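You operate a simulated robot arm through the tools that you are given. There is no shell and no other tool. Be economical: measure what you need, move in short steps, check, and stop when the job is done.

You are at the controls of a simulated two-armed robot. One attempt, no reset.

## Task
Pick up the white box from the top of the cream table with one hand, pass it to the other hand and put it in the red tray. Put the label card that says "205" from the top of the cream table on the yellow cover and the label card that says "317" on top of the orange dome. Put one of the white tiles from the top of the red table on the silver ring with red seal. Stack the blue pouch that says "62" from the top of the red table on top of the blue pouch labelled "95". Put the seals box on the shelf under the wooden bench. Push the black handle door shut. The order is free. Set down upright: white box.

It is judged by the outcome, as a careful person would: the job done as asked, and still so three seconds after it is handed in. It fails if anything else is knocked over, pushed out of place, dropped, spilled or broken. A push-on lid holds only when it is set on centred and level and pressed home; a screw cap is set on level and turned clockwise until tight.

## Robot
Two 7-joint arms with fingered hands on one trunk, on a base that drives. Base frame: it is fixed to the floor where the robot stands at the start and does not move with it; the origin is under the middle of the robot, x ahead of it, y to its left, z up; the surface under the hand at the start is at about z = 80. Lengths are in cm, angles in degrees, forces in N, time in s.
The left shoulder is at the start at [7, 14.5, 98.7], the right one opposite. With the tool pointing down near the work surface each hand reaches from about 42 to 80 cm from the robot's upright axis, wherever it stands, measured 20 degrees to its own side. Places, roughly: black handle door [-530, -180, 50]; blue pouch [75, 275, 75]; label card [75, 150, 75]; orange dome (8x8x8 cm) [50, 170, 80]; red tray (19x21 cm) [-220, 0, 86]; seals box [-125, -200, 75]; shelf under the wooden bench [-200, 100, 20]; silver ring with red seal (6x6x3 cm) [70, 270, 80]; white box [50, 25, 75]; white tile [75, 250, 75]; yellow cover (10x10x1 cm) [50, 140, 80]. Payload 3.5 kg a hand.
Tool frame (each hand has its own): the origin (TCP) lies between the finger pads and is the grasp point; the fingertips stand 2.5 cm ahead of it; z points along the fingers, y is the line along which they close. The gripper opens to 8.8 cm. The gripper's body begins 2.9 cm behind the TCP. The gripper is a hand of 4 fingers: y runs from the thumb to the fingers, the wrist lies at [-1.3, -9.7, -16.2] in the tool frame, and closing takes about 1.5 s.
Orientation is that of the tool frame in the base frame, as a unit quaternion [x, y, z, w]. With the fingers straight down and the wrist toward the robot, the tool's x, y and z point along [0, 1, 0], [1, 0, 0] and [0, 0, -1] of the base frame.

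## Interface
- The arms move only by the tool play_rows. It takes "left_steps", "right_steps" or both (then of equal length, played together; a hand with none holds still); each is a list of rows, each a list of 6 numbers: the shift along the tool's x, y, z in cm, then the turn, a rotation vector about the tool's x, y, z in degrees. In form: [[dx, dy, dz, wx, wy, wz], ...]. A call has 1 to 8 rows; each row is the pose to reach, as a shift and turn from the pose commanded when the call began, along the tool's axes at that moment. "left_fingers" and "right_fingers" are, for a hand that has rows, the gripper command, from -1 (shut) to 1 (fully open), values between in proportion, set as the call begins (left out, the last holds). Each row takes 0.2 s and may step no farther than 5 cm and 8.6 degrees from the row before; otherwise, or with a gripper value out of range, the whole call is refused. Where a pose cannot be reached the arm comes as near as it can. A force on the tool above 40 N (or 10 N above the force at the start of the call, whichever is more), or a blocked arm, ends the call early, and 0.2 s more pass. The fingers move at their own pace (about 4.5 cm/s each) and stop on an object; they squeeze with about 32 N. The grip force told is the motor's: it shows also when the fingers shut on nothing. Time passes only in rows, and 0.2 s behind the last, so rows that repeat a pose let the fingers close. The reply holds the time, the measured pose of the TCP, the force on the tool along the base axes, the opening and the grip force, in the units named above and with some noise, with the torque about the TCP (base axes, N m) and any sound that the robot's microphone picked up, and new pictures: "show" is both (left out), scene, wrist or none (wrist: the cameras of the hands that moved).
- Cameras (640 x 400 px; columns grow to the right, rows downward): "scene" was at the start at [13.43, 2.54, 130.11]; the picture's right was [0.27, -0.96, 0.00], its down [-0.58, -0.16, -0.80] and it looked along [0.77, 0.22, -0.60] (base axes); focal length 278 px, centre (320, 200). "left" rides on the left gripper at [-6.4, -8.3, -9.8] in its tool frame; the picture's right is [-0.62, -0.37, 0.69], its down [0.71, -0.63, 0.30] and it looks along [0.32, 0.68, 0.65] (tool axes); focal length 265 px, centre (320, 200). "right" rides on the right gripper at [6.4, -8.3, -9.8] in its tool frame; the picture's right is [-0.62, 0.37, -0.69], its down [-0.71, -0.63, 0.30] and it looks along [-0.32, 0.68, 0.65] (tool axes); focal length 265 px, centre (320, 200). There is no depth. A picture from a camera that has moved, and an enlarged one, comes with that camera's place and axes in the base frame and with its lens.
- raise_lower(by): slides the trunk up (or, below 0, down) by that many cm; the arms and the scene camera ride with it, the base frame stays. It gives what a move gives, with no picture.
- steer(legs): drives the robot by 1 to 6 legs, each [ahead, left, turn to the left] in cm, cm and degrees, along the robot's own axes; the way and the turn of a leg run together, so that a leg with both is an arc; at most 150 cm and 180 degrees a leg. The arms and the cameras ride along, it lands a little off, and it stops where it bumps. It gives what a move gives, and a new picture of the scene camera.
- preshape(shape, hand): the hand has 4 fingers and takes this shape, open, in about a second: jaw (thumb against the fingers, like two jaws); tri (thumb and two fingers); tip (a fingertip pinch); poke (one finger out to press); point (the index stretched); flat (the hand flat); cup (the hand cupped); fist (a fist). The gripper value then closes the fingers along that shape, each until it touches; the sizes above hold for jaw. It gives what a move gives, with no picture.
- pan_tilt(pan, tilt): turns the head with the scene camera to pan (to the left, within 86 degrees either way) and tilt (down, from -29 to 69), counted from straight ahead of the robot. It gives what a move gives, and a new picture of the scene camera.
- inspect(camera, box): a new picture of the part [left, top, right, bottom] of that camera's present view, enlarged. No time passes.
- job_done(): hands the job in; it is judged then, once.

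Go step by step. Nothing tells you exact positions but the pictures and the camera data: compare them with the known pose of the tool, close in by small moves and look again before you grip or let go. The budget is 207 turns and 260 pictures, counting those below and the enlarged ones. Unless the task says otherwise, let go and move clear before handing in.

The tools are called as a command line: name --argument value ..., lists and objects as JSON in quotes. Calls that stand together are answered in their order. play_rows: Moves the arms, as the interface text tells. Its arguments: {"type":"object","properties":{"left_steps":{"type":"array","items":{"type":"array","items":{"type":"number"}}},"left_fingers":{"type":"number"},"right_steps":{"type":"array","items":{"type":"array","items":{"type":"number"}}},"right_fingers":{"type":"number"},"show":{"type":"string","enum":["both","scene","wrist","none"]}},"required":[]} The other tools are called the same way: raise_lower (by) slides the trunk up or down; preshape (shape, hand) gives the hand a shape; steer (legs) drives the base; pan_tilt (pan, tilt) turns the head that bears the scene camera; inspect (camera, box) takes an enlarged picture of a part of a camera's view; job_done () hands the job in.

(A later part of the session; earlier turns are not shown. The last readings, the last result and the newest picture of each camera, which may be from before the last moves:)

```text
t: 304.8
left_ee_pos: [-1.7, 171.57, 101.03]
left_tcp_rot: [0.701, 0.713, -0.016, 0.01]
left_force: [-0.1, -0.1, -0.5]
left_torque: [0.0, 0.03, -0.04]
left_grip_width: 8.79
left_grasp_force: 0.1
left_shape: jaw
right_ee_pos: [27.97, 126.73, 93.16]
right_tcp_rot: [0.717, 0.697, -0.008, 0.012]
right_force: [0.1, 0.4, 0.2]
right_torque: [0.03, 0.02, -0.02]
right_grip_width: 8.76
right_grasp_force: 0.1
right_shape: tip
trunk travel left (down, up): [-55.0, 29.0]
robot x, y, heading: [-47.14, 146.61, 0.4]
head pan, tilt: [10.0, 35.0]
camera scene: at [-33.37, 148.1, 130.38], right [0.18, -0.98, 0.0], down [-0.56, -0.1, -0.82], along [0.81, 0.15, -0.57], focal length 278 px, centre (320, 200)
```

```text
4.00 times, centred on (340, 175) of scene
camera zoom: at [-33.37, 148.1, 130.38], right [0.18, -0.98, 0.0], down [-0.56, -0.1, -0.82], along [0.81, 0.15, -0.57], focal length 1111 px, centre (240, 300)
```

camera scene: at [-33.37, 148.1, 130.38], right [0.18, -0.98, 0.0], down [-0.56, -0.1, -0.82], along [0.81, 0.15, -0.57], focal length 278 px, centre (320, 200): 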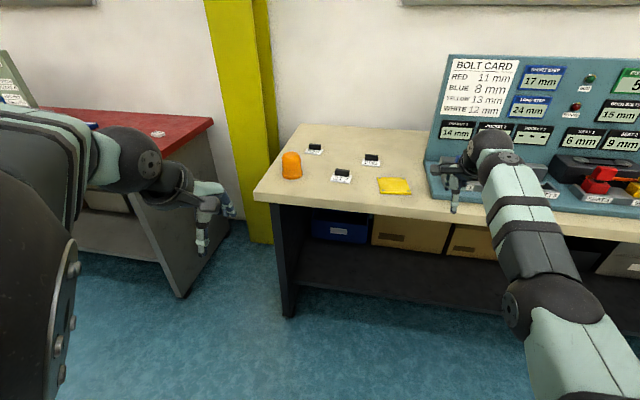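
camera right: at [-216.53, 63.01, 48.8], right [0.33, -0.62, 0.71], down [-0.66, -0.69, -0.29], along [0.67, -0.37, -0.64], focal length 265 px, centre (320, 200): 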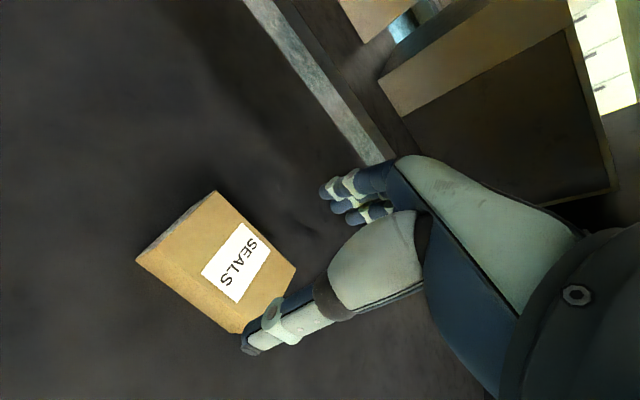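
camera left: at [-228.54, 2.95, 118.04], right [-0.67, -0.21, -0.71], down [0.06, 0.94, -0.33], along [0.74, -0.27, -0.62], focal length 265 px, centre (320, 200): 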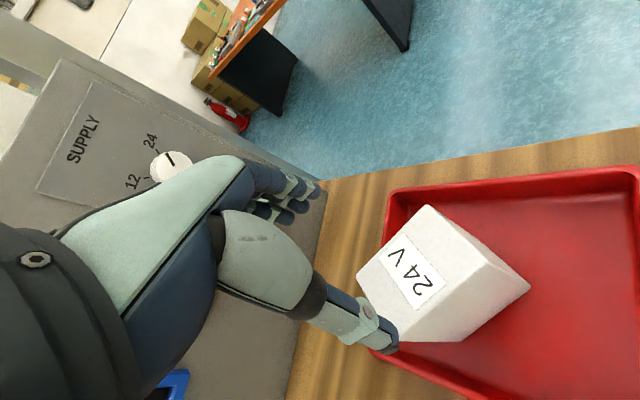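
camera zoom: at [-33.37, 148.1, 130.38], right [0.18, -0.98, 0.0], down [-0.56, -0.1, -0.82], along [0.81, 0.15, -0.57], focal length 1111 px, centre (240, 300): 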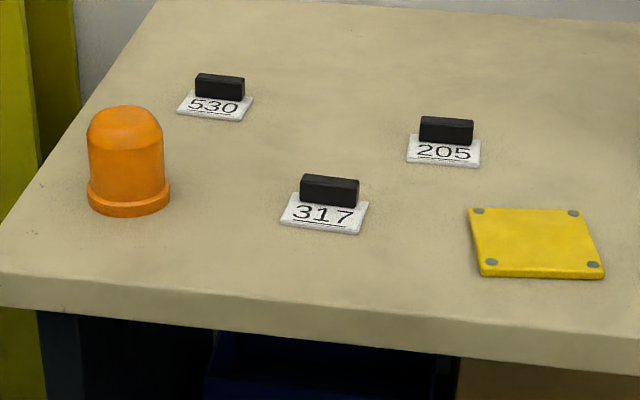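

Three cards carry black grip blocks. 317 block ≈ (54,156), 205 block ≈ (68.5,146), dome ≈ (53.5,174, top 88.5), cover ≈ (49.6,138). I'll move into position and set the jaw shape.

preshape --shape "jaw" --hand "right"

steer --legs '[[0, 24, 0], [40, 0, 0]]'

pan_tilt --pan -10 --tilt 45

```text
t: 305.7
left_ee_pos: [-1.62, 171.49, 101.02]
left_tcp_rot: [0.701, 0.713, -0.016, 0.009]
left_force: [0.3, -0.7, 0.5]
left_torque: [-0.02, -0.01, 0.0]
left_grip_width: 8.78
left_grasp_force: 0.1
left_shape: jaw
right_ee_pos: [27.9, 126.82, 93.26]
right_tcp_rot: [0.717, 0.697, -0.009, 0.012]
right_force: [-0.2, -0.2, 0.8]
right_torque: [0.0, 0.0, 0.04]
right_grip_width: 8.75
right_grasp_force: 0.1
right_shape: jaw
trunk travel left (down, up): [-55.0, 29.0]
robot x, y, heading: [-47.19, 146.37, 0.6]
head pan, tilt: [10.0, 35.0]
```

```text
t: 309.5
left_ee_pos: [37.28, 195.77, 101.07]
left_tcp_rot: [0.699, 0.715, -0.016, 0.009]
left_force: [0.3, -0.2, 0.2]
left_torque: [-0.03, 0.01, 0.0]
left_grip_width: 8.83
left_grasp_force: 0.0
left_shape: jaw
right_ee_pos: [67.01, 151.25, 93.14]
right_tcp_rot: [0.715, 0.699, -0.009, 0.013]
right_force: [-0.2, 0.0, -0.3]
right_torque: [0.01, -0.01, 0.02]
right_grip_width: 8.78
right_grasp_force: 0.0
right_shape: jaw
trunk travel left (down, up): [-55.0, 29.0]
robot x, y, heading: [-8.23, 170.32, 0.7]
head pan, tilt: [10.0, 35.0]
camera scene: at [5.67, 172.26, 130.38], right [0.19, -0.98, 0.0], down [-0.56, -0.11, -0.82], along [0.8, 0.15, -0.57], focal length 278 px, centre (320, 200)
```

scene: 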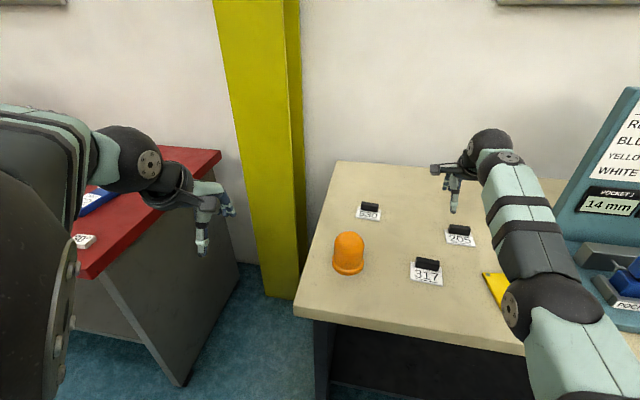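

```text
t: 310.3
left_ee_pos: [37.37, 195.79, 101.03]
left_tcp_rot: [0.698, 0.715, -0.014, 0.01]
left_force: [-0.2, 0.1, 1.5]
left_torque: [0.01, 0.0, 0.02]
left_grip_width: 8.82
left_grasp_force: 0.0
left_shape: jaw
right_ee_pos: [67.04, 151.31, 93.22]
right_tcp_rot: [0.715, 0.699, -0.009, 0.012]
right_force: [1.0, -0.1, 1.0]
right_torque: [-0.01, -0.01, -0.02]
right_grip_width: 8.77
right_grasp_force: 0.0
right_shape: jaw
trunk travel left (down, up): [-55.0, 29.0]
robot x, y, heading: [-8.02, 170.33, 0.7]
head pan, tilt: [-10.0, 45.0]
camera scene: at [5.02, 169.32, 128.91], right [-0.16, -0.99, 0.0], down [-0.7, 0.11, -0.71], along [0.7, -0.11, -0.71], focal length 278 px, centre (320, 200)
```

scene: 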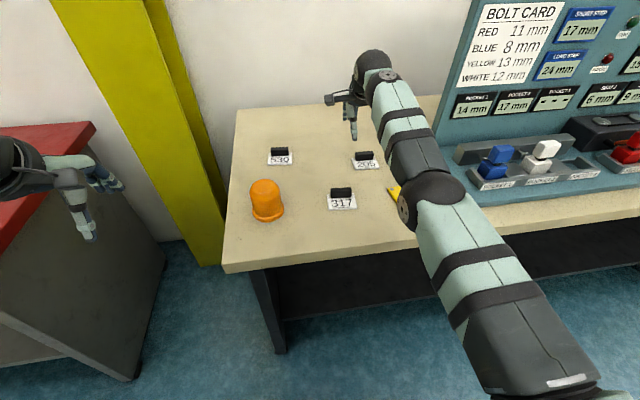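

inspect --camera "scene" --box '[230, 130, 430, 255]'

inspect --camera "right" --box '[0, 0, 640, 400]'

```text
3.20 times, centred on (330, 192) of scene
camera zoom: at [5.02, 169.32, 128.91], right [-0.16, -0.99, 0.0], down [-0.7, 0.11, -0.71], along [0.7, -0.11, -0.71], focal length 889 px, centre (288, 224)
```

zoom: 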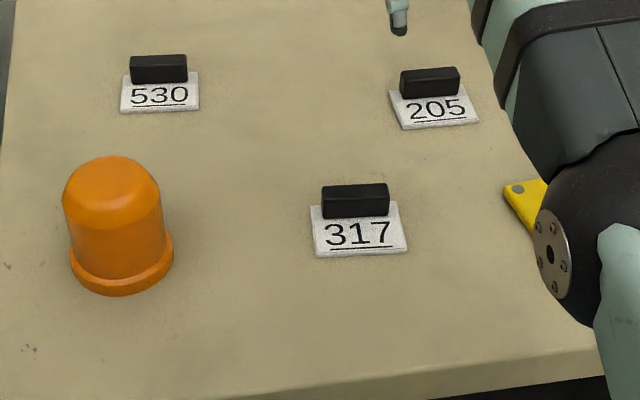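

```text
1.00 times, centred on (320, 200) of right (not enlarged: the box is as wide or as high as the picture)
camera zoom: at [58.75, 158.24, 102.76], right [0.35, -0.61, 0.71], down [-0.64, -0.71, -0.29], along [0.68, -0.36, -0.64], focal length 265 px, centre (320, 200)
```

zoom: 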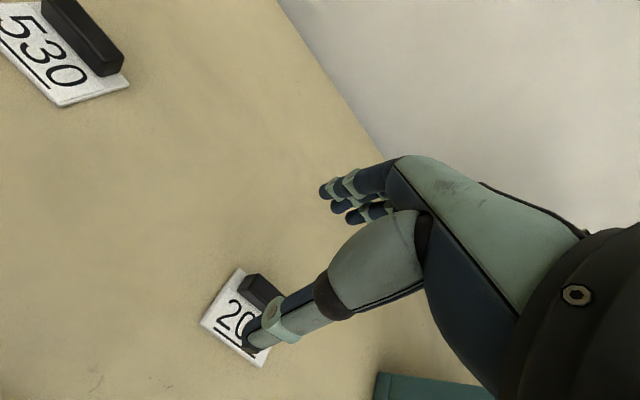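

Measured: 205 block at (67.3,146.6), 317 block at (53.4,156.4), dome axis (51.9,174.7). Move the right hand above the 205 block and partway down.

play_rows --right_steps '[[-2.4, 0.2, 0, 0, 0.9, 0], [-4.7, 0.4, 0, 0, 1.7, 0], [-4.7, 0.4, 3, 0, 1.7, 0], [-4.7, 0.4, 5.5, 0, 1.7, 0]]' --show "wrist"

```text
t: 311.3
left_ee_pos: [37.25, 195.75, 100.99]
left_tcp_rot: [0.7, 0.714, -0.016, 0.009]
left_force: [0.8, 0.2, -0.6]
left_torque: [0.01, 0.01, -0.03]
left_grip_width: 8.8
left_grasp_force: 0.1
left_shape: jaw
right_ee_pos: [67.24, 146.22, 87.79]
right_tcp_rot: [0.715, 0.699, 0.002, 0.001]
right_force: [-0.5, -0.2, -0.3]
right_torque: [-0.01, 0.0, 0.0]
right_grip_width: 8.75
right_grasp_force: 0.0
right_shape: jaw
right hand out of reach, approached as far as the arm can: row 2
trunk travel left (down, up): [-55.0, 29.0]
robot x, y, heading: [-8.14, 170.44, 0.9]
head pan, tilt: [-10.0, 45.0]
camera right: at [59.01, 152.91, 97.59], right [0.35, -0.63, 0.69], down [-0.64, -0.7, -0.31], along [0.68, -0.34, -0.65], focal length 265 px, centre (320, 200)
```

right: 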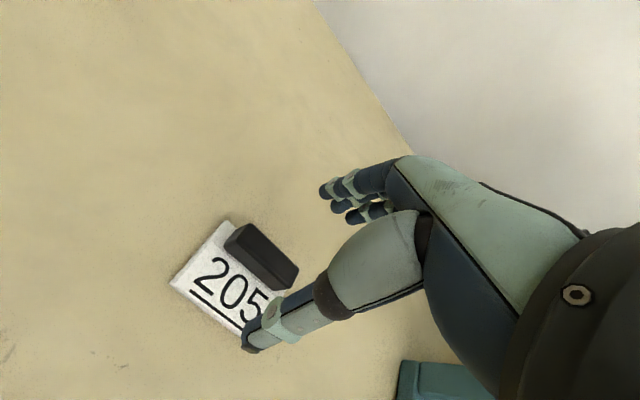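

play_rows --right_steps '[[0.6, 0, 1.5, 0, 0, 0], [0.6, 0, 3, 0, 0, 0], [0.6, 0, 4.2, 0, 0, 0]]' --show "wrist"

```text
t: 312.1
left_ee_pos: [37.26, 195.9, 100.98]
left_tcp_rot: [0.699, 0.715, -0.015, 0.009]
left_force: [0.7, -0.5, -0.5]
left_torque: [-0.02, 0.01, 0.01]
left_grip_width: 8.81
left_grasp_force: 0.1
left_shape: jaw
right_ee_pos: [67.49, 146.96, 83.54]
right_tcp_rot: [0.715, 0.7, 0.001, 0.002]
right_force: [-0.4, 0.1, 0.7]
right_torque: [0.02, 0.0, 0.03]
right_grip_width: 8.76
right_grasp_force: 0.0
right_shape: jaw
trunk travel left (down, up): [-55.0, 29.0]
robot x, y, heading: [-8.19, 170.43, 0.8]
head pan, tilt: [-10.0, 45.0]
camera right: at [59.11, 153.68, 93.3], right [0.35, -0.63, 0.69], down [-0.64, -0.7, -0.31], along [0.68, -0.34, -0.65], focal length 265 px, centre (320, 200)
```

right: 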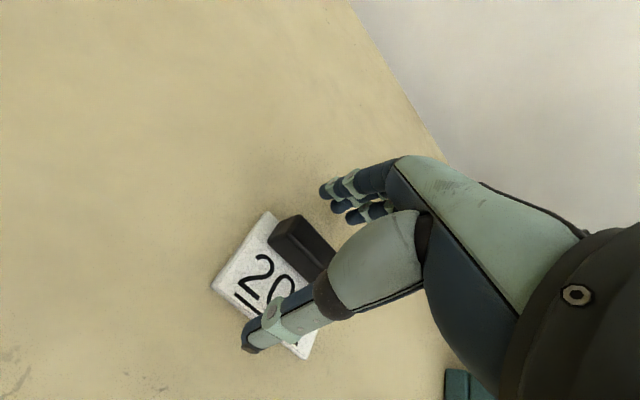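

Positioned around the block. Close.

play_rows --right_steps '[[0, 0, 0, 0, 0, 0], [0, 0, 0, 0, 0, 0], [0, 0, 0, 0, 0, 0], [0, 0, 0, 0, 0, 0], [0, 0, 0, 0, 0, 0], [0, 0, 0, 0, 0, 0], [0, 0, 0, 0, 0, 0], [0, 0, 0, 0, 0, 0]]' --right_fingers -1 --show "wrist"

```text
t: 313.9
left_ee_pos: [37.25, 195.73, 100.97]
left_tcp_rot: [0.699, 0.715, -0.016, 0.009]
left_force: [0.2, 0.2, -1.3]
left_torque: [0.02, -0.02, -0.01]
left_grip_width: 8.79
left_grasp_force: 0.1
left_shape: jaw
right_ee_pos: [67.4, 146.99, 83.63]
right_tcp_rot: [0.715, 0.699, 0.002, 0.002]
right_force: [-0.5, -0.9, 0.9]
right_torque: [-0.03, 0.03, 0.03]
right_grip_width: 1.16
right_grasp_force: 32.1
right_shape: jaw
trunk travel left (down, up): [-55.0, 29.0]
robot x, y, heading: [-7.77, 170.54, 0.9]
head pan, tilt: [-10.0, 45.0]
camera right: at [59.08, 153.69, 93.34], right [0.35, -0.63, 0.69], down [-0.64, -0.7, -0.31], along [0.68, -0.34, -0.65], focal length 265 px, centre (320, 200)
```

right: 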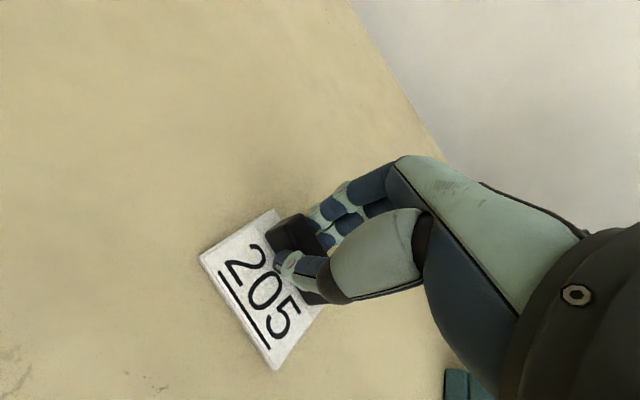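

Gripped (1.16 cm). Lift and carry above the yellow cover.

play_rows --right_steps '[[0, 0, -3, 0, 0, 0], [0, 0, -6, 0, 0, 0], [-2.2, -4, -7, 0, 0, 0], [-4.4, -8, -7, 0, 0, 0], [-6.6, -12, -7, 0, 0, 0], [-8.8, -16, -7, 0, 0, 0], [-8.8, -16, -7, 0, 0, 0]]'

inspect --camera "scene" --box '[300, 130, 500, 255]'

```text
t: 315.5
left_ee_pos: [37.39, 195.77, 101.0]
left_tcp_rot: [0.699, 0.715, -0.016, 0.01]
left_force: [-0.4, -0.3, 0.3]
left_torque: [0.01, 0.01, 0.0]
left_grip_width: 8.8
left_grasp_force: 0.0
left_shape: jaw
right_ee_pos: [51.32, 138.78, 90.22]
right_tcp_rot: [0.715, 0.699, 0.001, 0.001]
right_force: [0.7, 0.8, -0.1]
right_torque: [-0.04, -0.01, -0.03]
right_grip_width: 1.19
right_grasp_force: 32.0
right_shape: jaw
trunk travel left (down, up): [-55.0, 29.0]
robot x, y, heading: [-7.95, 170.58, 0.9]
head pan, tilt: [-10.0, 45.0]
camera scene: at [5.16, 169.35, 128.88], right [-0.16, -0.99, 0.0], down [-0.7, 0.11, -0.71], along [0.7, -0.11, -0.71], focal length 278 px, centre (320, 200)
camera right: at [43.0, 145.48, 100.12], right [0.35, -0.63, 0.69], down [-0.64, -0.7, -0.31], along [0.68, -0.34, -0.65], focal length 265 px, centre (320, 200)
```

scene: 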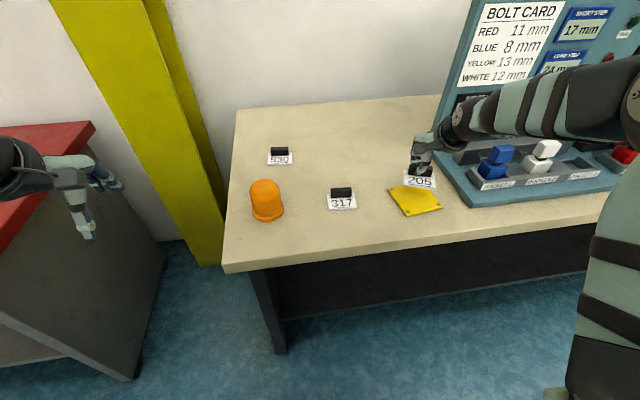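
right: 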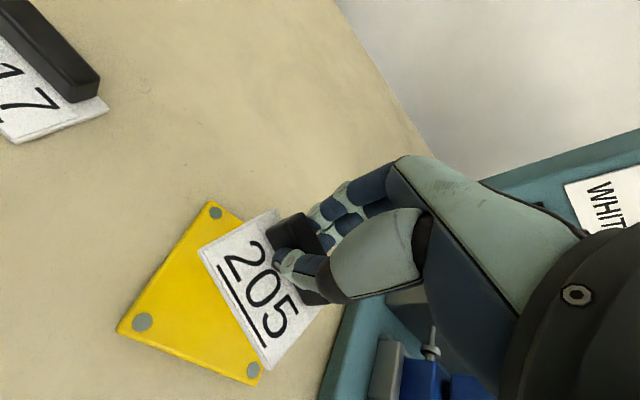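

```text
3.20 times, centred on (400, 192) of scene
camera zoom: at [5.16, 169.35, 128.88], right [-0.16, -0.99, 0.0], down [-0.7, 0.11, -0.71], along [0.7, -0.11, -0.71], focal length 889 px, centre (64, 224)
```

zoom: 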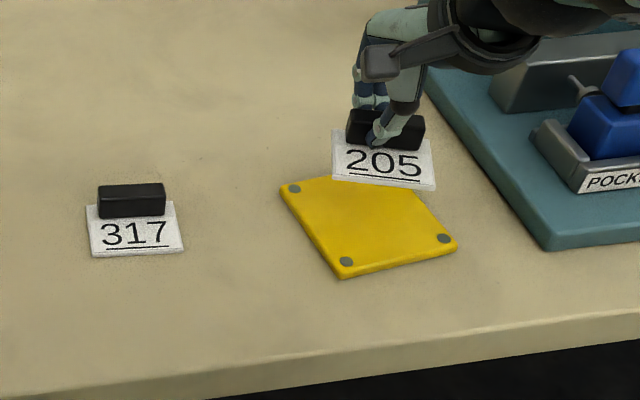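

Cover centre ≈ (49.9, 138.2): nicely below. Lower onto it.

play_rows --right_steps '[[-0.5, 0.1, 2, 0, 0, 0], [-0.5, 0.1, 4, 0, 0, 0], [-0.5, 0.1, 5, 0, 0, 0], [-0.5, 0.1, 5.6, 0, 0, 0]]' --show "wrist"

```text
t: 316.5
left_ee_pos: [37.33, 195.71, 100.94]
left_tcp_rot: [0.699, 0.715, -0.015, 0.01]
left_force: [0.2, 0.1, -0.3]
left_torque: [-0.02, -0.02, 0.04]
left_grip_width: 8.8
left_grasp_force: 0.1
left_shape: jaw
right_ee_pos: [51.22, 138.03, 84.88]
right_tcp_rot: [0.715, 0.699, 0.001, 0.001]
right_force: [-0.3, -0.3, -0.8]
right_torque: [0.01, 0.06, 0.02]
right_grip_width: 1.16
right_grasp_force: 32.0
right_shape: jaw
trunk travel left (down, up): [-55.0, 29.0]
robot x, y, heading: [-7.89, 170.61, 0.8]
head pan, tilt: [-10.0, 45.0]
camera right: at [42.95, 144.73, 94.75], right [0.35, -0.63, 0.69], down [-0.64, -0.7, -0.31], along [0.68, -0.34, -0.65], focal length 265 px, centre (320, 200)
```

right: 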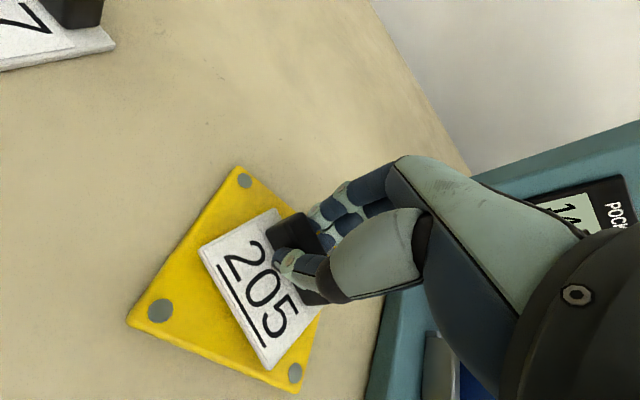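

play_rows --right_steps '[[0, 0, 0.2, 0, 0, 0], [0, 0, 0.4, 0, 0, 0], [0, 0, 0.6, 0, 0, 0]]' --show "wrist"

```text
t: 317.3
left_ee_pos: [37.18, 195.79, 101.08]
left_tcp_rot: [0.699, 0.715, -0.014, 0.011]
left_force: [-0.4, 0.3, 0.1]
left_torque: [0.02, -0.02, -0.03]
left_grip_width: 8.8
left_grasp_force: 0.0
left_shape: jaw
right_ee_pos: [51.31, 138.0, 84.54]
right_tcp_rot: [0.716, 0.699, 0.002, 0.002]
right_force: [0.0, 0.7, 4.7]
right_torque: [0.03, -0.01, 0.01]
right_grip_width: 1.2
right_grasp_force: 32.1
right_shape: jaw
trunk travel left (down, up): [-55.0, 29.0]
robot x, y, heading: [-7.96, 170.41, 0.9]
head pan, tilt: [-10.0, 45.0]
camera right: at [42.96, 144.7, 94.22], right [0.35, -0.63, 0.7], down [-0.64, -0.7, -0.31], along [0.68, -0.34, -0.65], focal length 265 px, centre (320, 200)
```

right: 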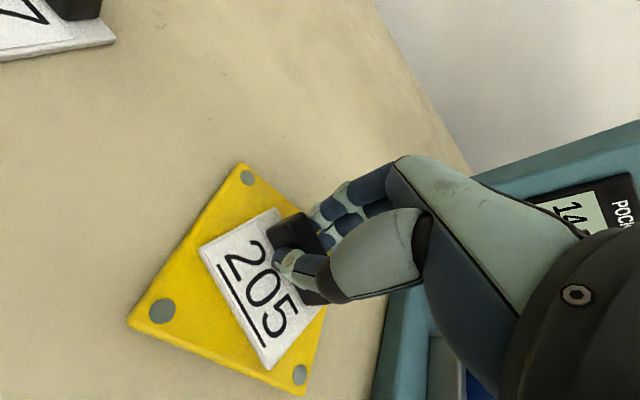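

play_rows --right_steps '[[0, 0, -0.6, 0, 0, 0], [0.8, -0.2, -0.6, 0, 0, 0], [0.8, -0.2, 0.1, 0, 0, 0], [0.8, -0.2, 0.1, 0, 0, 0]]' --show "none"

play_rows --right_steps '[[0, 0, 0, 0, 0, 0], [0, 0, 0, 0, 0, 0], [0, 0, 0, 0, 0, 0], [0, 0, 0, 0, 0, 0], [0, 0, 0, 0, 0, 0], [0, 0, -2, 0, 0, 0], [0, 0, -5, 0, 0, 0], [0, 0, -8, 0, 0, 0]]' --right_fingers 1

```text
t: 318.3
left_ee_pos: [37.09, 195.69, 101.09]
left_tcp_rot: [0.699, 0.715, -0.015, 0.01]
left_force: [0.4, -0.1, 0.9]
left_torque: [0.01, 0.0, -0.04]
left_grip_width: 8.79
left_grasp_force: 0.0
left_shape: jaw
right_ee_pos: [51.22, 138.75, 84.44]
right_tcp_rot: [0.715, 0.699, 0.002, 0.004]
right_force: [-1.2, 0.1, 9.3]
right_torque: [0.04, -0.04, 0.03]
right_grip_width: 1.21
right_grasp_force: 32.3
right_shape: jaw
trunk travel left (down, up): [-55.0, 29.0]
robot x, y, heading: [-8.27, 170.47, 0.7]
head pan, tilt: [-10.0, 45.0]
```

```text
t: 320.1
left_ee_pos: [37.26, 195.71, 101.08]
left_tcp_rot: [0.699, 0.715, -0.015, 0.01]
left_force: [0.5, 0.0, 0.1]
left_torque: [0.03, -0.02, 0.04]
left_grip_width: 8.79
left_grasp_force: 0.3
left_shape: jaw
right_ee_pos: [50.83, 138.74, 92.44]
right_tcp_rot: [0.715, 0.699, 0.002, 0.002]
right_force: [0.5, -0.3, 0.6]
right_torque: [0.02, 0.01, 0.02]
right_grip_width: 8.78
right_grasp_force: 0.0
right_shape: jaw
trunk travel left (down, up): [-55.0, 29.0]
robot x, y, heading: [-7.85, 170.23, 0.7]
head pan, tilt: [-10.0, 45.0]
camera scene: at [4.95, 169.34, 128.91], right [-0.16, -0.99, 0.0], down [-0.7, 0.11, -0.71], along [0.7, -0.11, -0.71], focal length 278 px, centre (320, 200)
camera right: at [42.59, 145.45, 102.21], right [0.35, -0.63, 0.69], down [-0.64, -0.7, -0.31], along [0.68, -0.34, -0.65], focal length 265 px, centre (320, 200)
```

scene: 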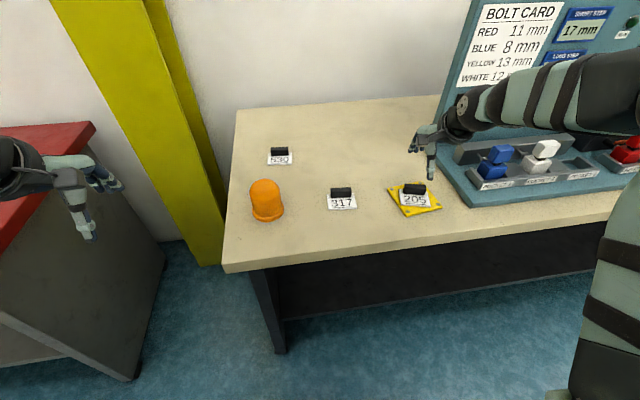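
right: 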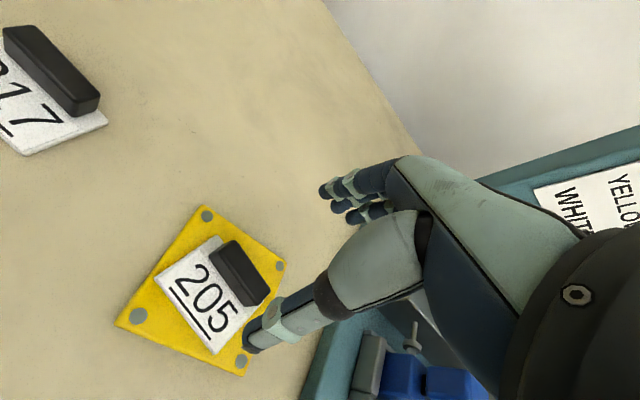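

205 is well placed on the cover. Next, above the 317 block.

play_rows --right_steps '[[4.4, 0.8, 0, 0, 0, 1], [8.8, 1.6, 0, 0, 0, 2], [13.2, 2.4, 0, 0, 0, 3], [17.6, 3, 0, 0, 0, 3], [17.6, 3, 3, 0, 0, 3], [17.6, 3, 5, 0, 0, 3]]' --show "wrist"

```text
t: 321.5
left_ee_pos: [37.29, 195.86, 100.98]
left_tcp_rot: [0.699, 0.715, -0.015, 0.009]
left_force: [-0.2, -0.8, 0.4]
left_torque: [0.01, 0.0, -0.03]
left_grip_width: 8.8
left_grasp_force: 0.1
left_shape: jaw
right_ee_pos: [54.45, 156.23, 87.12]
right_tcp_rot: [0.733, 0.68, 0.002, 0.003]
right_force: [0.1, -0.5, 1.2]
right_torque: [0.0, 0.0, -0.01]
right_grip_width: 8.76
right_grasp_force: 0.1
right_shape: jaw
trunk travel left (down, up): [-55.0, 29.0]
robot x, y, heading: [-8.02, 170.41, 1.0]
head pan, tilt: [-10.0, 45.0]
camera right: at [46.55, 163.35, 97.0], right [0.32, -0.65, 0.69], down [-0.68, -0.67, -0.31], along [0.66, -0.37, -0.65], focal length 265 px, centre (320, 200)
```

right: 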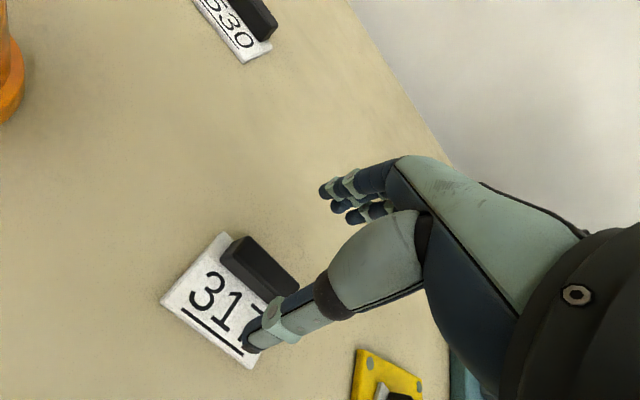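

play_rows --right_steps '[[0.9, -1, 1.5, 0, 0, 0], [0.9, -1, 3, 0, 0, 0], [0.9, -1, 3.6, 0, 0, 0]]' --show "wrist"

```text
t: 322.3
left_ee_pos: [37.23, 195.83, 101.06]
left_tcp_rot: [0.699, 0.715, -0.015, 0.01]
left_force: [-0.1, 0.3, 0.0]
left_torque: [-0.03, -0.01, -0.02]
left_grip_width: 8.8
left_grasp_force: 0.0
left_shape: jaw
right_ee_pos: [53.55, 157.14, 83.6]
right_tcp_rot: [0.733, 0.68, 0.002, 0.001]
right_force: [-0.6, -0.2, 0.1]
right_torque: [-0.01, -0.04, 0.03]
right_grip_width: 8.77
right_grasp_force: 0.0
right_shape: jaw
trunk travel left (down, up): [-55.0, 29.0]
robot x, y, heading: [-8.43, 170.46, 0.9]
head pan, tilt: [-10.0, 45.0]
camera right: at [45.57, 164.33, 93.35], right [0.32, -0.65, 0.69], down [-0.68, -0.67, -0.31], along [0.66, -0.37, -0.65], focal length 265 px, centre (320, 200)
```

right: 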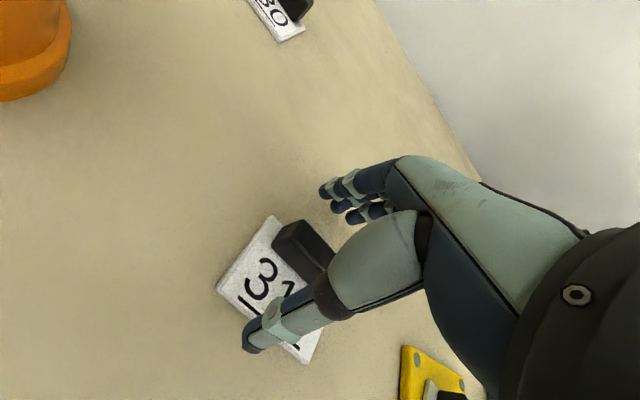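

play_rows --right_steps '[[0, 0, 0, 0, 0, 0], [0, 0, 0, 0, 0, 0], [0, 0, 0, 0, 0, 0], [0, 0, 0, 0, 0, 0], [0, 0, 0, 0, 0, 0], [0, 0, 0, 0, 0, 0], [0, 0, 0, 0, 0, 0], [0, 0, 0, 0, 0, 0]]' --right_fingers -1 --show "none"

play_rows --right_steps '[[0, 0, -3, 0, 0, 0], [0, 0, -7, 0, 0, 0], [0, 0, -11, 0, 0, 0], [0, 0, -14, 0, 0, 0]]'

inspect --camera "scene" --box '[230, 130, 430, 255]'

```text
t: 324.1
left_ee_pos: [37.21, 195.8, 101.01]
left_tcp_rot: [0.699, 0.715, -0.015, 0.01]
left_force: [-0.2, -0.4, 0.3]
left_torque: [-0.01, -0.01, -0.01]
left_grip_width: 8.79
left_grasp_force: 0.0
left_shape: jaw
right_ee_pos: [53.48, 157.25, 83.52]
right_tcp_rot: [0.733, 0.68, 0.001, 0.002]
right_force: [0.6, 0.5, 0.4]
right_torque: [-0.01, -0.02, -0.02]
right_grip_width: 1.18
right_grasp_force: 31.8
right_shape: jaw
trunk travel left (down, up): [-55.0, 29.0]
robot x, y, heading: [-8.06, 170.76, 0.9]
head pan, tilt: [-10.0, 45.0]
```

```text
t: 325.1
left_ee_pos: [37.24, 195.69, 100.98]
left_tcp_rot: [0.699, 0.715, -0.015, 0.01]
left_force: [-0.7, -0.2, -0.5]
left_torque: [0.03, 0.0, 0.03]
left_grip_width: 8.77
left_grasp_force: 0.2
left_shape: jaw
right_ee_pos: [53.62, 157.19, 97.57]
right_tcp_rot: [0.733, 0.68, 0.002, 0.002]
right_force: [0.5, -0.3, -0.7]
right_torque: [0.02, -0.02, -0.02]
right_grip_width: 1.18
right_grasp_force: 31.7
right_shape: jaw
trunk travel left (down, up): [-55.0, 29.0]
robot x, y, heading: [-8.01, 169.97, 0.9]
head pan, tilt: [-10.0, 45.0]
camera scene: at [4.99, 169.31, 128.9], right [-0.16, -0.99, 0.0], down [-0.7, 0.11, -0.71], along [0.7, -0.11, -0.71], focal length 278 px, centre (320, 200)
camera right: at [45.66, 164.42, 107.45], right [0.32, -0.65, 0.69], down [-0.68, -0.67, -0.31], along [0.66, -0.37, -0.65], focal length 265 px, centre (320, 200)
```

scene: 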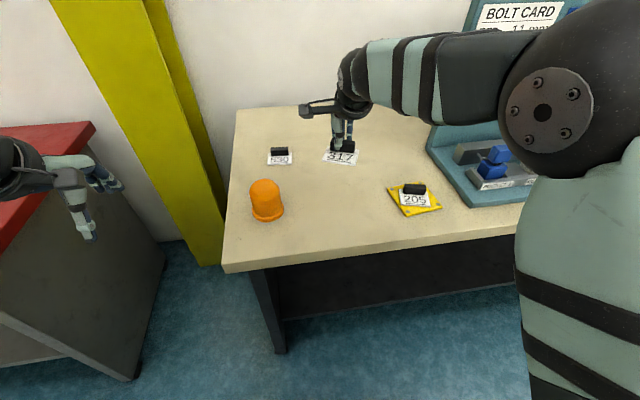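
right: 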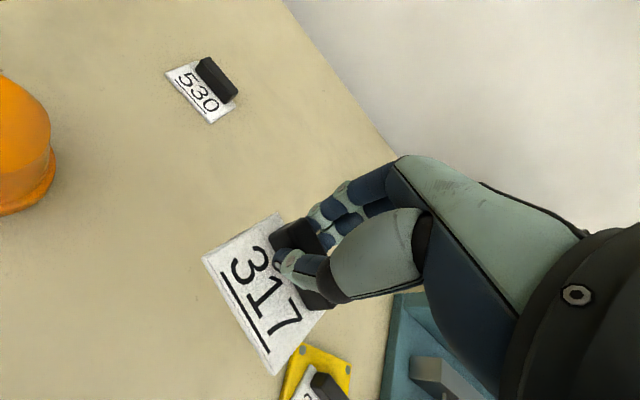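

```text
3.20 times, centred on (330, 192) of scene
camera zoom: at [4.99, 169.31, 128.9], right [-0.16, -0.99, 0.0], down [-0.7, 0.11, -0.71], along [0.7, -0.11, -0.71], focal length 889 px, centre (288, 224)
```

zoom: 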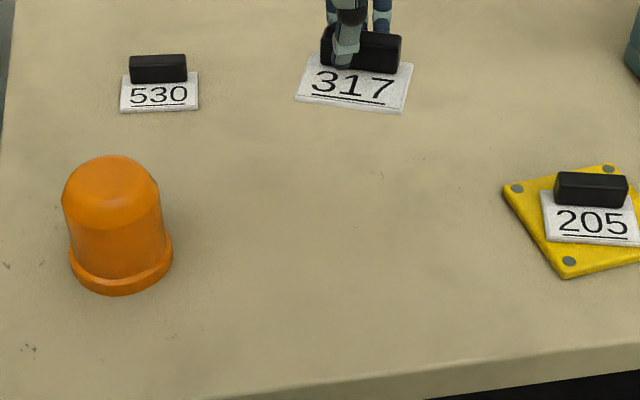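

Lifted. Move above the dome and measure there.

play_rows --right_steps '[[4.4, -0.2, 0, 0, 0, 0], [8.8, -0.4, 0, 0, 0, 0], [13.2, -0.5, 0, 0, 0, 0], [17.6, -0.6, 0, 0, 0, 0], [17.6, -0.6, 0, 0, 0, 0]]'

inspect --camera "scene" --box '[200, 130, 360, 230]'

```text
t: 326.5
left_ee_pos: [37.33, 195.75, 100.94]
left_tcp_rot: [0.7, 0.714, -0.014, 0.01]
left_force: [-0.4, 0.1, 0.8]
left_torque: [0.02, 0.02, -0.05]
left_grip_width: 8.78
left_grasp_force: 0.0
left_shape: jaw
right_ee_pos: [55.57, 172.05, 99.25]
right_tcp_rot: [0.751, 0.659, 0.026, -0.023]
right_force: [0.8, 0.2, -0.5]
right_torque: [-0.02, 0.02, 0.01]
right_grip_width: 1.17
right_grasp_force: 32.3
right_shape: jaw
trunk travel left (down, up): [-55.0, 29.0]
robot x, y, heading: [-8.18, 170.36, 0.6]
head pan, tilt: [-10.0, 45.0]
stopped in row 5 (right hand): the arm was blocked; the commanded pose is now the measured one
camera scene: at [5.02, 169.28, 128.9], right [-0.16, -0.99, 0.0], down [-0.7, 0.11, -0.71], along [0.7, -0.11, -0.71], focal length 278 px, centre (320, 200)
camera right: at [48.04, 178.84, 109.47], right [0.28, -0.71, 0.65], down [-0.71, -0.6, -0.35], along [0.64, -0.36, -0.68], focal length 265 px, centre (320, 200)
```

scene: 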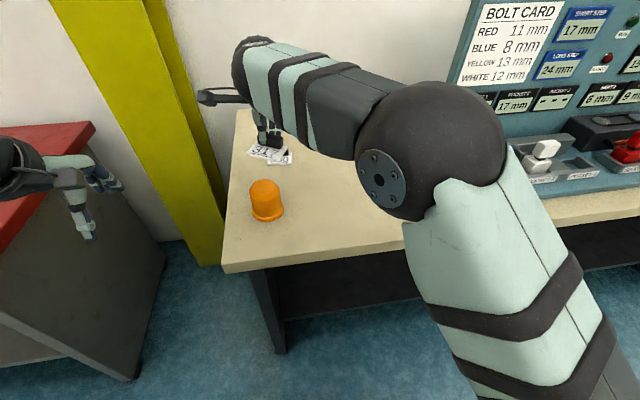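
right: 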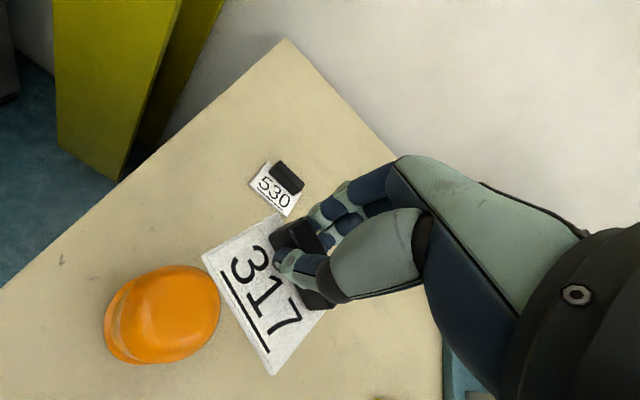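

```text
4.00 times, centred on (280, 180) of scene
camera zoom: at [5.02, 169.28, 128.9], right [-0.16, -0.99, 0.0], down [-0.7, 0.11, -0.71], along [0.7, -0.11, -0.71], focal length 1111 px, centre (480, 280)
```

zoom: 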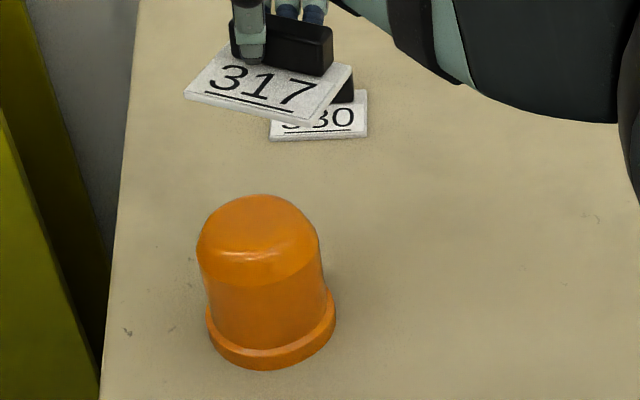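

The right arm is at its cross-body limit. Shift the robot left 18 cm and bring the hand back over the dome from there, re-levelling it.

steer --legs '[[0, 18, 0]]'

play_rows --right_steps '[[-3.8, 0.2, -0.2, 0, -1, -1.1], [-7.6, 0.4, -0.5, 0, -2, -2.2], [-11.4, 0.6, -0.8, 0, -3, -3.4], [-15.2, 0.7, -1, 0, -4, -4.5], [-15.2, 0.7, -1, 0, -4, -4.5]]'

```text
t: 328.0
left_ee_pos: [37.18, 213.85, 100.98]
left_tcp_rot: [0.7, 0.714, -0.015, 0.009]
left_force: [-0.4, 0.0, 0.4]
left_torque: [-0.03, 0.0, 0.02]
left_grip_width: 8.81
left_grasp_force: 0.0
left_shape: jaw
right_ee_pos: [55.29, 189.83, 99.3]
right_tcp_rot: [0.752, 0.659, 0.026, -0.022]
right_force: [1.1, 0.3, -0.6]
right_torque: [0.01, -0.04, 0.02]
right_grip_width: 1.19
right_grasp_force: 31.9
right_shape: jaw
trunk travel left (down, up): [-55.0, 29.0]
robot x, y, heading: [-8.31, 188.73, 0.4]
head pan, tilt: [-10.0, 45.0]
camera scene: at [4.82, 187.4, 128.9], right [-0.16, -0.99, 0.0], down [-0.7, 0.12, -0.71], along [0.7, -0.12, -0.71], focal length 278 px, centre (320, 200)
```

scene: 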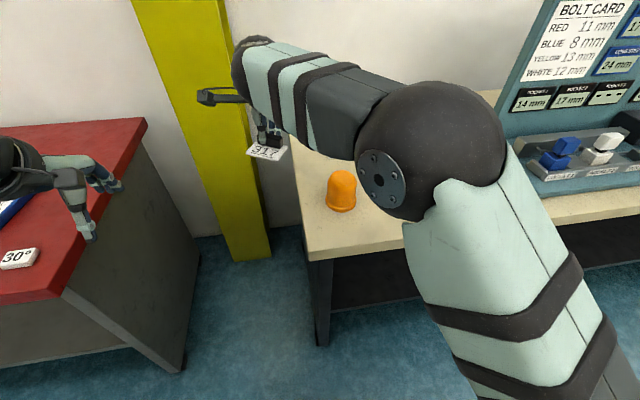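

```text
t: 329.2
left_ee_pos: [37.21, 213.71, 101.03]
left_tcp_rot: [0.7, 0.714, -0.015, 0.009]
left_force: [0.3, 0.0, -0.1]
left_torque: [0.0, 0.01, -0.01]
left_grip_width: 8.81
left_grasp_force: 0.0
left_shape: jaw
right_ee_pos: [54.04, 174.69, 99.17]
right_tcp_rot: [0.726, 0.688, 0.001, 0.003]
right_force: [0.0, -0.5, -0.1]
right_torque: [-0.01, 0.01, 0.0]
right_grip_width: 1.16
right_grasp_force: 32.6
right_shape: jaw
trunk travel left (down, up): [-55.0, 29.0]
robot x, y, heading: [-8.26, 188.56, 0.4]
head pan, tilt: [-10.0, 45.0]
camera scene: at [4.84, 187.49, 128.9], right [-0.16, -0.99, 0.0], down [-0.7, 0.12, -0.71], along [0.7, -0.12, -0.71], focal length 278 px, centre (320, 200)
camera right: at [46.0, 181.62, 108.94], right [0.33, -0.64, 0.7], down [-0.67, -0.68, -0.3], along [0.67, -0.36, -0.65], focal length 265 px, centre (320, 200)
```

scene: 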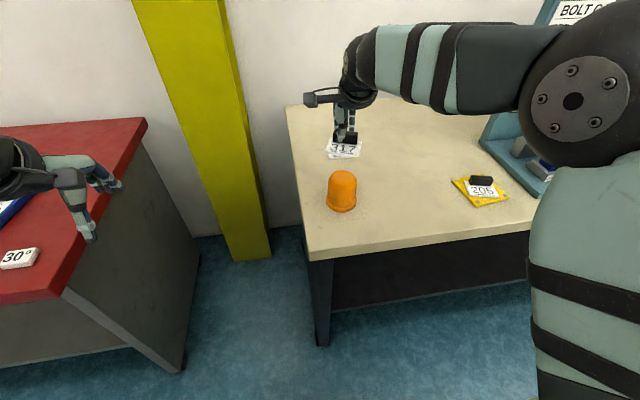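
right: 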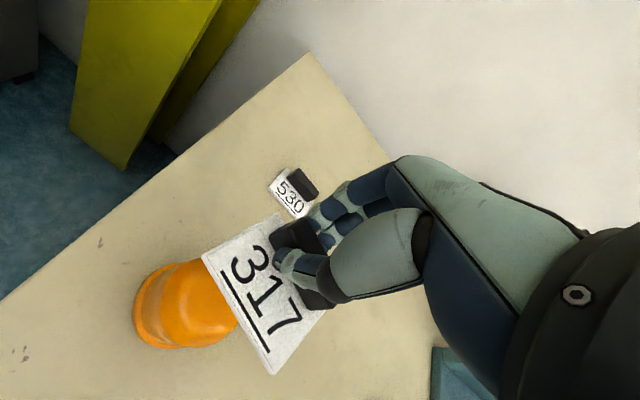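

inspect --camera "scene" --box '[280, 120, 400, 220]'

inspect --camera "right" --box '[110, 200, 350, 390]'

```text
4.00 times, centred on (340, 170) of scene
camera zoom: at [4.84, 187.49, 128.9], right [-0.16, -0.99, 0.0], down [-0.7, 0.12, -0.71], along [0.7, -0.12, -0.71], focal length 1111 px, centre (240, 320)
```

zoom: 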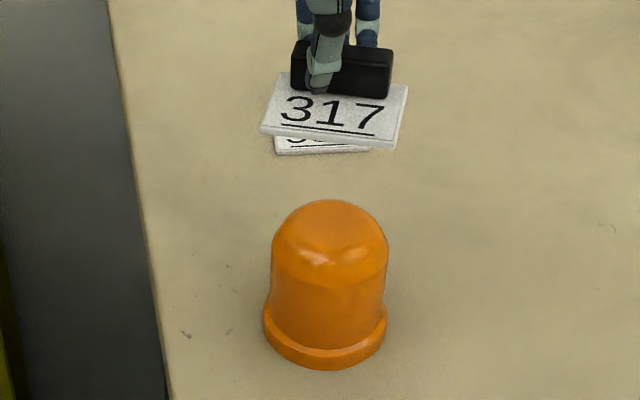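

```text
2.11 times, centred on (230, 295) of right
camera zoom: at [46.0, 181.62, 108.94], right [0.33, -0.64, 0.7], down [-0.67, -0.68, -0.3], along [0.67, -0.36, -0.65], focal length 559 px, centre (510, 0)
```

zoom: 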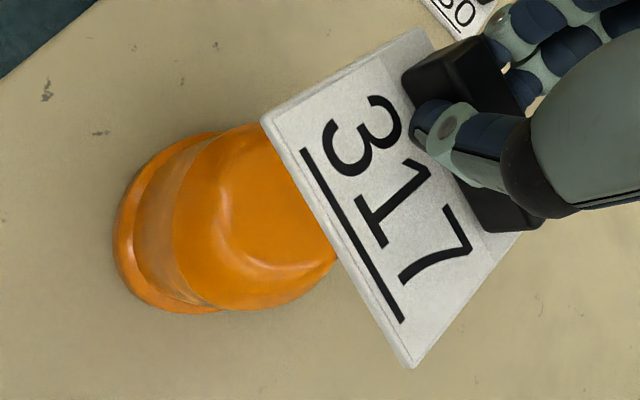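

Dome axis ≈ (51.9, 174.7). I want the card+block's centre of mass there, so the TCP at x≈53.0. Lower close to the top and look.

play_rows --right_steps '[[0, -1, 2, 0, 0, 0], [0, -1, 4, 0, 0, 0], [0, -1, 6, 0, 0, 0]]'

inspect --camera "scene" --box '[280, 120, 400, 220]'

inspect --camera "right" --box '[110, 200, 350, 390]'

```text
t: 330.0
left_ee_pos: [37.1, 213.67, 101.14]
left_tcp_rot: [0.7, 0.714, -0.015, 0.01]
left_force: [0.3, 0.2, 0.1]
left_torque: [0.01, 0.01, -0.03]
left_grip_width: 8.79
left_grasp_force: 0.0
left_shape: jaw
right_ee_pos: [53.18, 174.64, 93.26]
right_tcp_rot: [0.726, 0.688, 0.0, 0.0]
right_force: [-0.1, -0.2, 0.0]
right_torque: [-0.02, -0.01, 0.03]
right_grip_width: 1.18
right_grasp_force: 31.7
right_shape: jaw
trunk travel left (down, up): [-55.0, 29.0]
robot x, y, heading: [-8.22, 188.78, 0.4]
head pan, tilt: [-10.0, 45.0]
camera scene: at [4.86, 187.36, 128.9], right [-0.16, -0.99, 0.0], down [-0.7, 0.12, -0.71], along [0.7, -0.12, -0.71], focal length 278 px, centre (320, 200)
camera right: at [45.11, 181.63, 102.97], right [0.33, -0.64, 0.69], down [-0.67, -0.68, -0.31], along [0.67, -0.36, -0.65], focal length 265 px, centre (320, 200)
```

scene: 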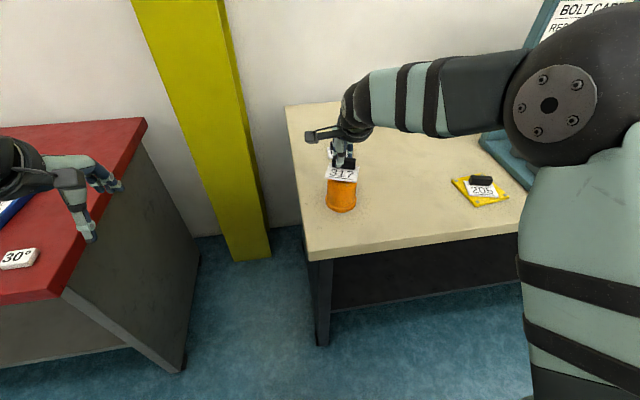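
right: 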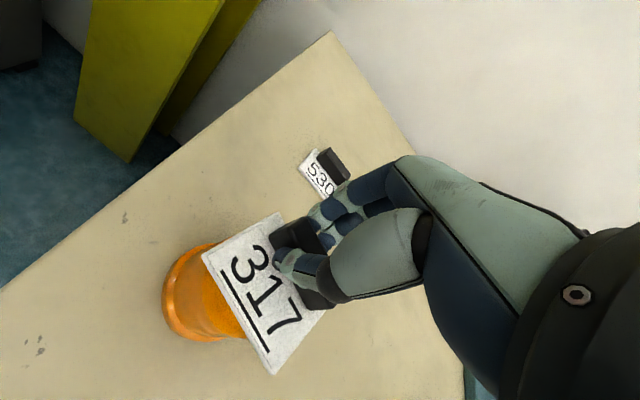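

```text
4.00 times, centred on (340, 170) of scene
camera zoom: at [4.86, 187.36, 128.9], right [-0.16, -0.99, 0.0], down [-0.7, 0.12, -0.71], along [0.7, -0.12, -0.71], focal length 1111 px, centre (240, 320)
```

zoom: 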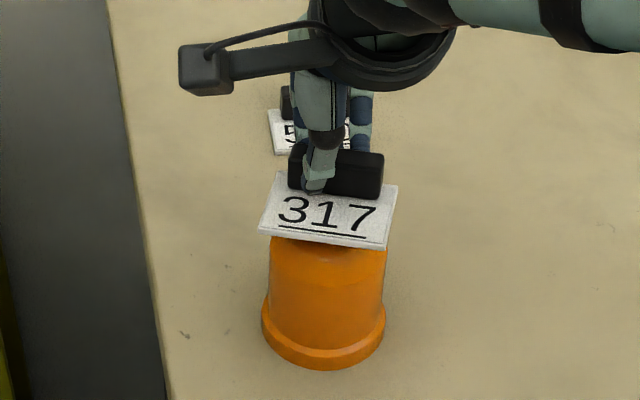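

```text
2.11 times, centred on (230, 295) of right
camera zoom: at [45.11, 181.63, 102.97], right [0.33, -0.64, 0.69], down [-0.67, -0.68, -0.31], along [0.67, -0.36, -0.65], focal length 559 px, centre (510, 0)
```

zoom: 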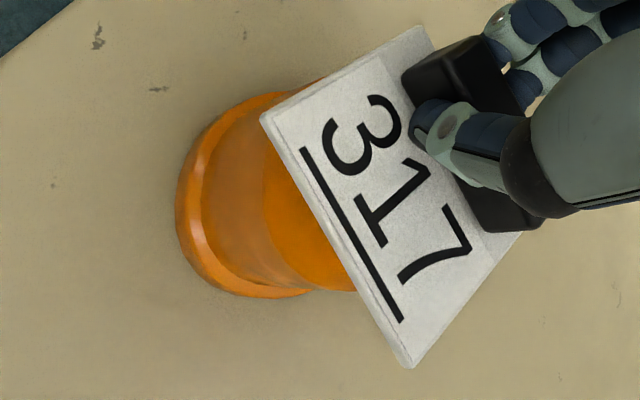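

Centred laterally and in depth. Lower in small steps until contact.

play_rows --right_steps '[[0, 0, 0.4, 0, 0, 0], [0, 0, 0.8, 0, 0, 0], [0, 0, 1.1, 0, 0, 0], [0, 0, 1.3, 0, 0, 0]]' --show "none"

```text
t: 331.0
left_ee_pos: [37.08, 213.63, 100.92]
left_tcp_rot: [0.7, 0.714, -0.015, 0.009]
left_force: [-0.4, 0.2, -0.1]
left_torque: [-0.01, 0.01, 0.02]
left_grip_width: 8.78
left_grasp_force: 0.1
left_shape: jaw
right_ee_pos: [53.13, 174.81, 91.95]
right_tcp_rot: [0.726, 0.688, -0.001, 0.002]
right_force: [0.6, -0.9, -0.2]
right_torque: [0.05, -0.01, 0.02]
right_grip_width: 1.19
right_grasp_force: 32.1
right_shape: jaw
trunk travel left (down, up): [-55.0, 29.0]
robot x, y, heading: [-8.25, 188.56, 0.8]
head pan, tilt: [-10.0, 45.0]
```

play_rows --right_steps '[[0, 0, 0.15, 0, 0, 0], [0, 0, 0.3, 0, 0, 0], [0, 0, 0.45, 0, 0, 0], [0, 0, 0.6, 0, 0, 0]]' --show "none"

```text
t: 332.0
left_ee_pos: [37.13, 213.67, 101.06]
left_tcp_rot: [0.7, 0.714, -0.014, 0.01]
left_force: [-0.1, 1.1, -0.5]
left_torque: [-0.04, -0.01, 0.02]
left_grip_width: 8.77
left_grasp_force: 0.1
left_shape: jaw
right_ee_pos: [53.14, 174.76, 91.43]
right_tcp_rot: [0.726, 0.688, 0.001, 0.002]
right_force: [0.6, -1.0, 5.8]
right_torque: [0.01, -0.02, 0.0]
right_grip_width: 1.2
right_grasp_force: 31.8
right_shape: jaw
trunk travel left (down, up): [-55.0, 29.0]
robot x, y, heading: [-8.33, 188.71, 0.7]
head pan, tilt: [-10.0, 45.0]
```

Contact (5.8 N). Open and check before raising.

play_rows --right_steps '[[0, 0, 0, 0, 0, 0], [0, 0, 0, 0, 0, 0], [0, 0, 0, 0, 0, 0], [0, 0, 0, 0, 0, 0]]' --right_fingers 0.3 --show "wrist"

inspect --camera "scene" --box '[280, 120, 400, 220]'

```text
t: 333.0
left_ee_pos: [37.15, 213.63, 101.1]
left_tcp_rot: [0.7, 0.714, -0.016, 0.009]
left_force: [0.1, 0.6, 0.6]
left_torque: [0.04, -0.01, -0.04]
left_grip_width: 8.8
left_grasp_force: 0.1
left_shape: jaw
right_ee_pos: [53.2, 174.88, 91.27]
right_tcp_rot: [0.726, 0.688, 0.0, 0.002]
right_force: [0.8, -0.3, 0.5]
right_torque: [-0.01, 0.0, 0.0]
right_grip_width: 5.68
right_grasp_force: 0.1
right_shape: jaw
trunk travel left (down, up): [-55.0, 29.0]
robot x, y, heading: [-8.45, 188.41, 0.7]
head pan, tilt: [-10.0, 45.0]
camera right: at [45.12, 181.78, 101.07], right [0.33, -0.64, 0.69], down [-0.67, -0.68, -0.3], along [0.67, -0.36, -0.65], focal length 265 px, centre (320, 200)
```

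right: 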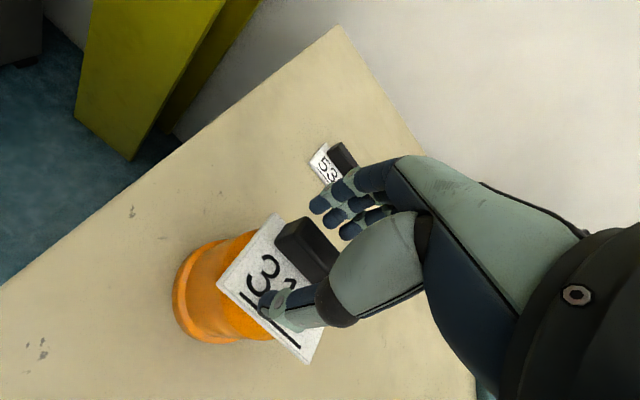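

```text
4.00 times, centred on (340, 170) of scene
camera zoom: at [4.84, 187.38, 128.9], right [-0.16, -0.99, 0.0], down [-0.7, 0.12, -0.71], along [0.7, -0.12, -0.71], focal length 1111 px, centre (240, 320)
```

zoom: 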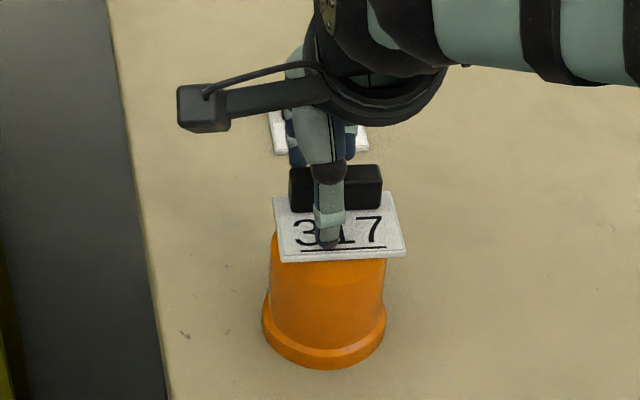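

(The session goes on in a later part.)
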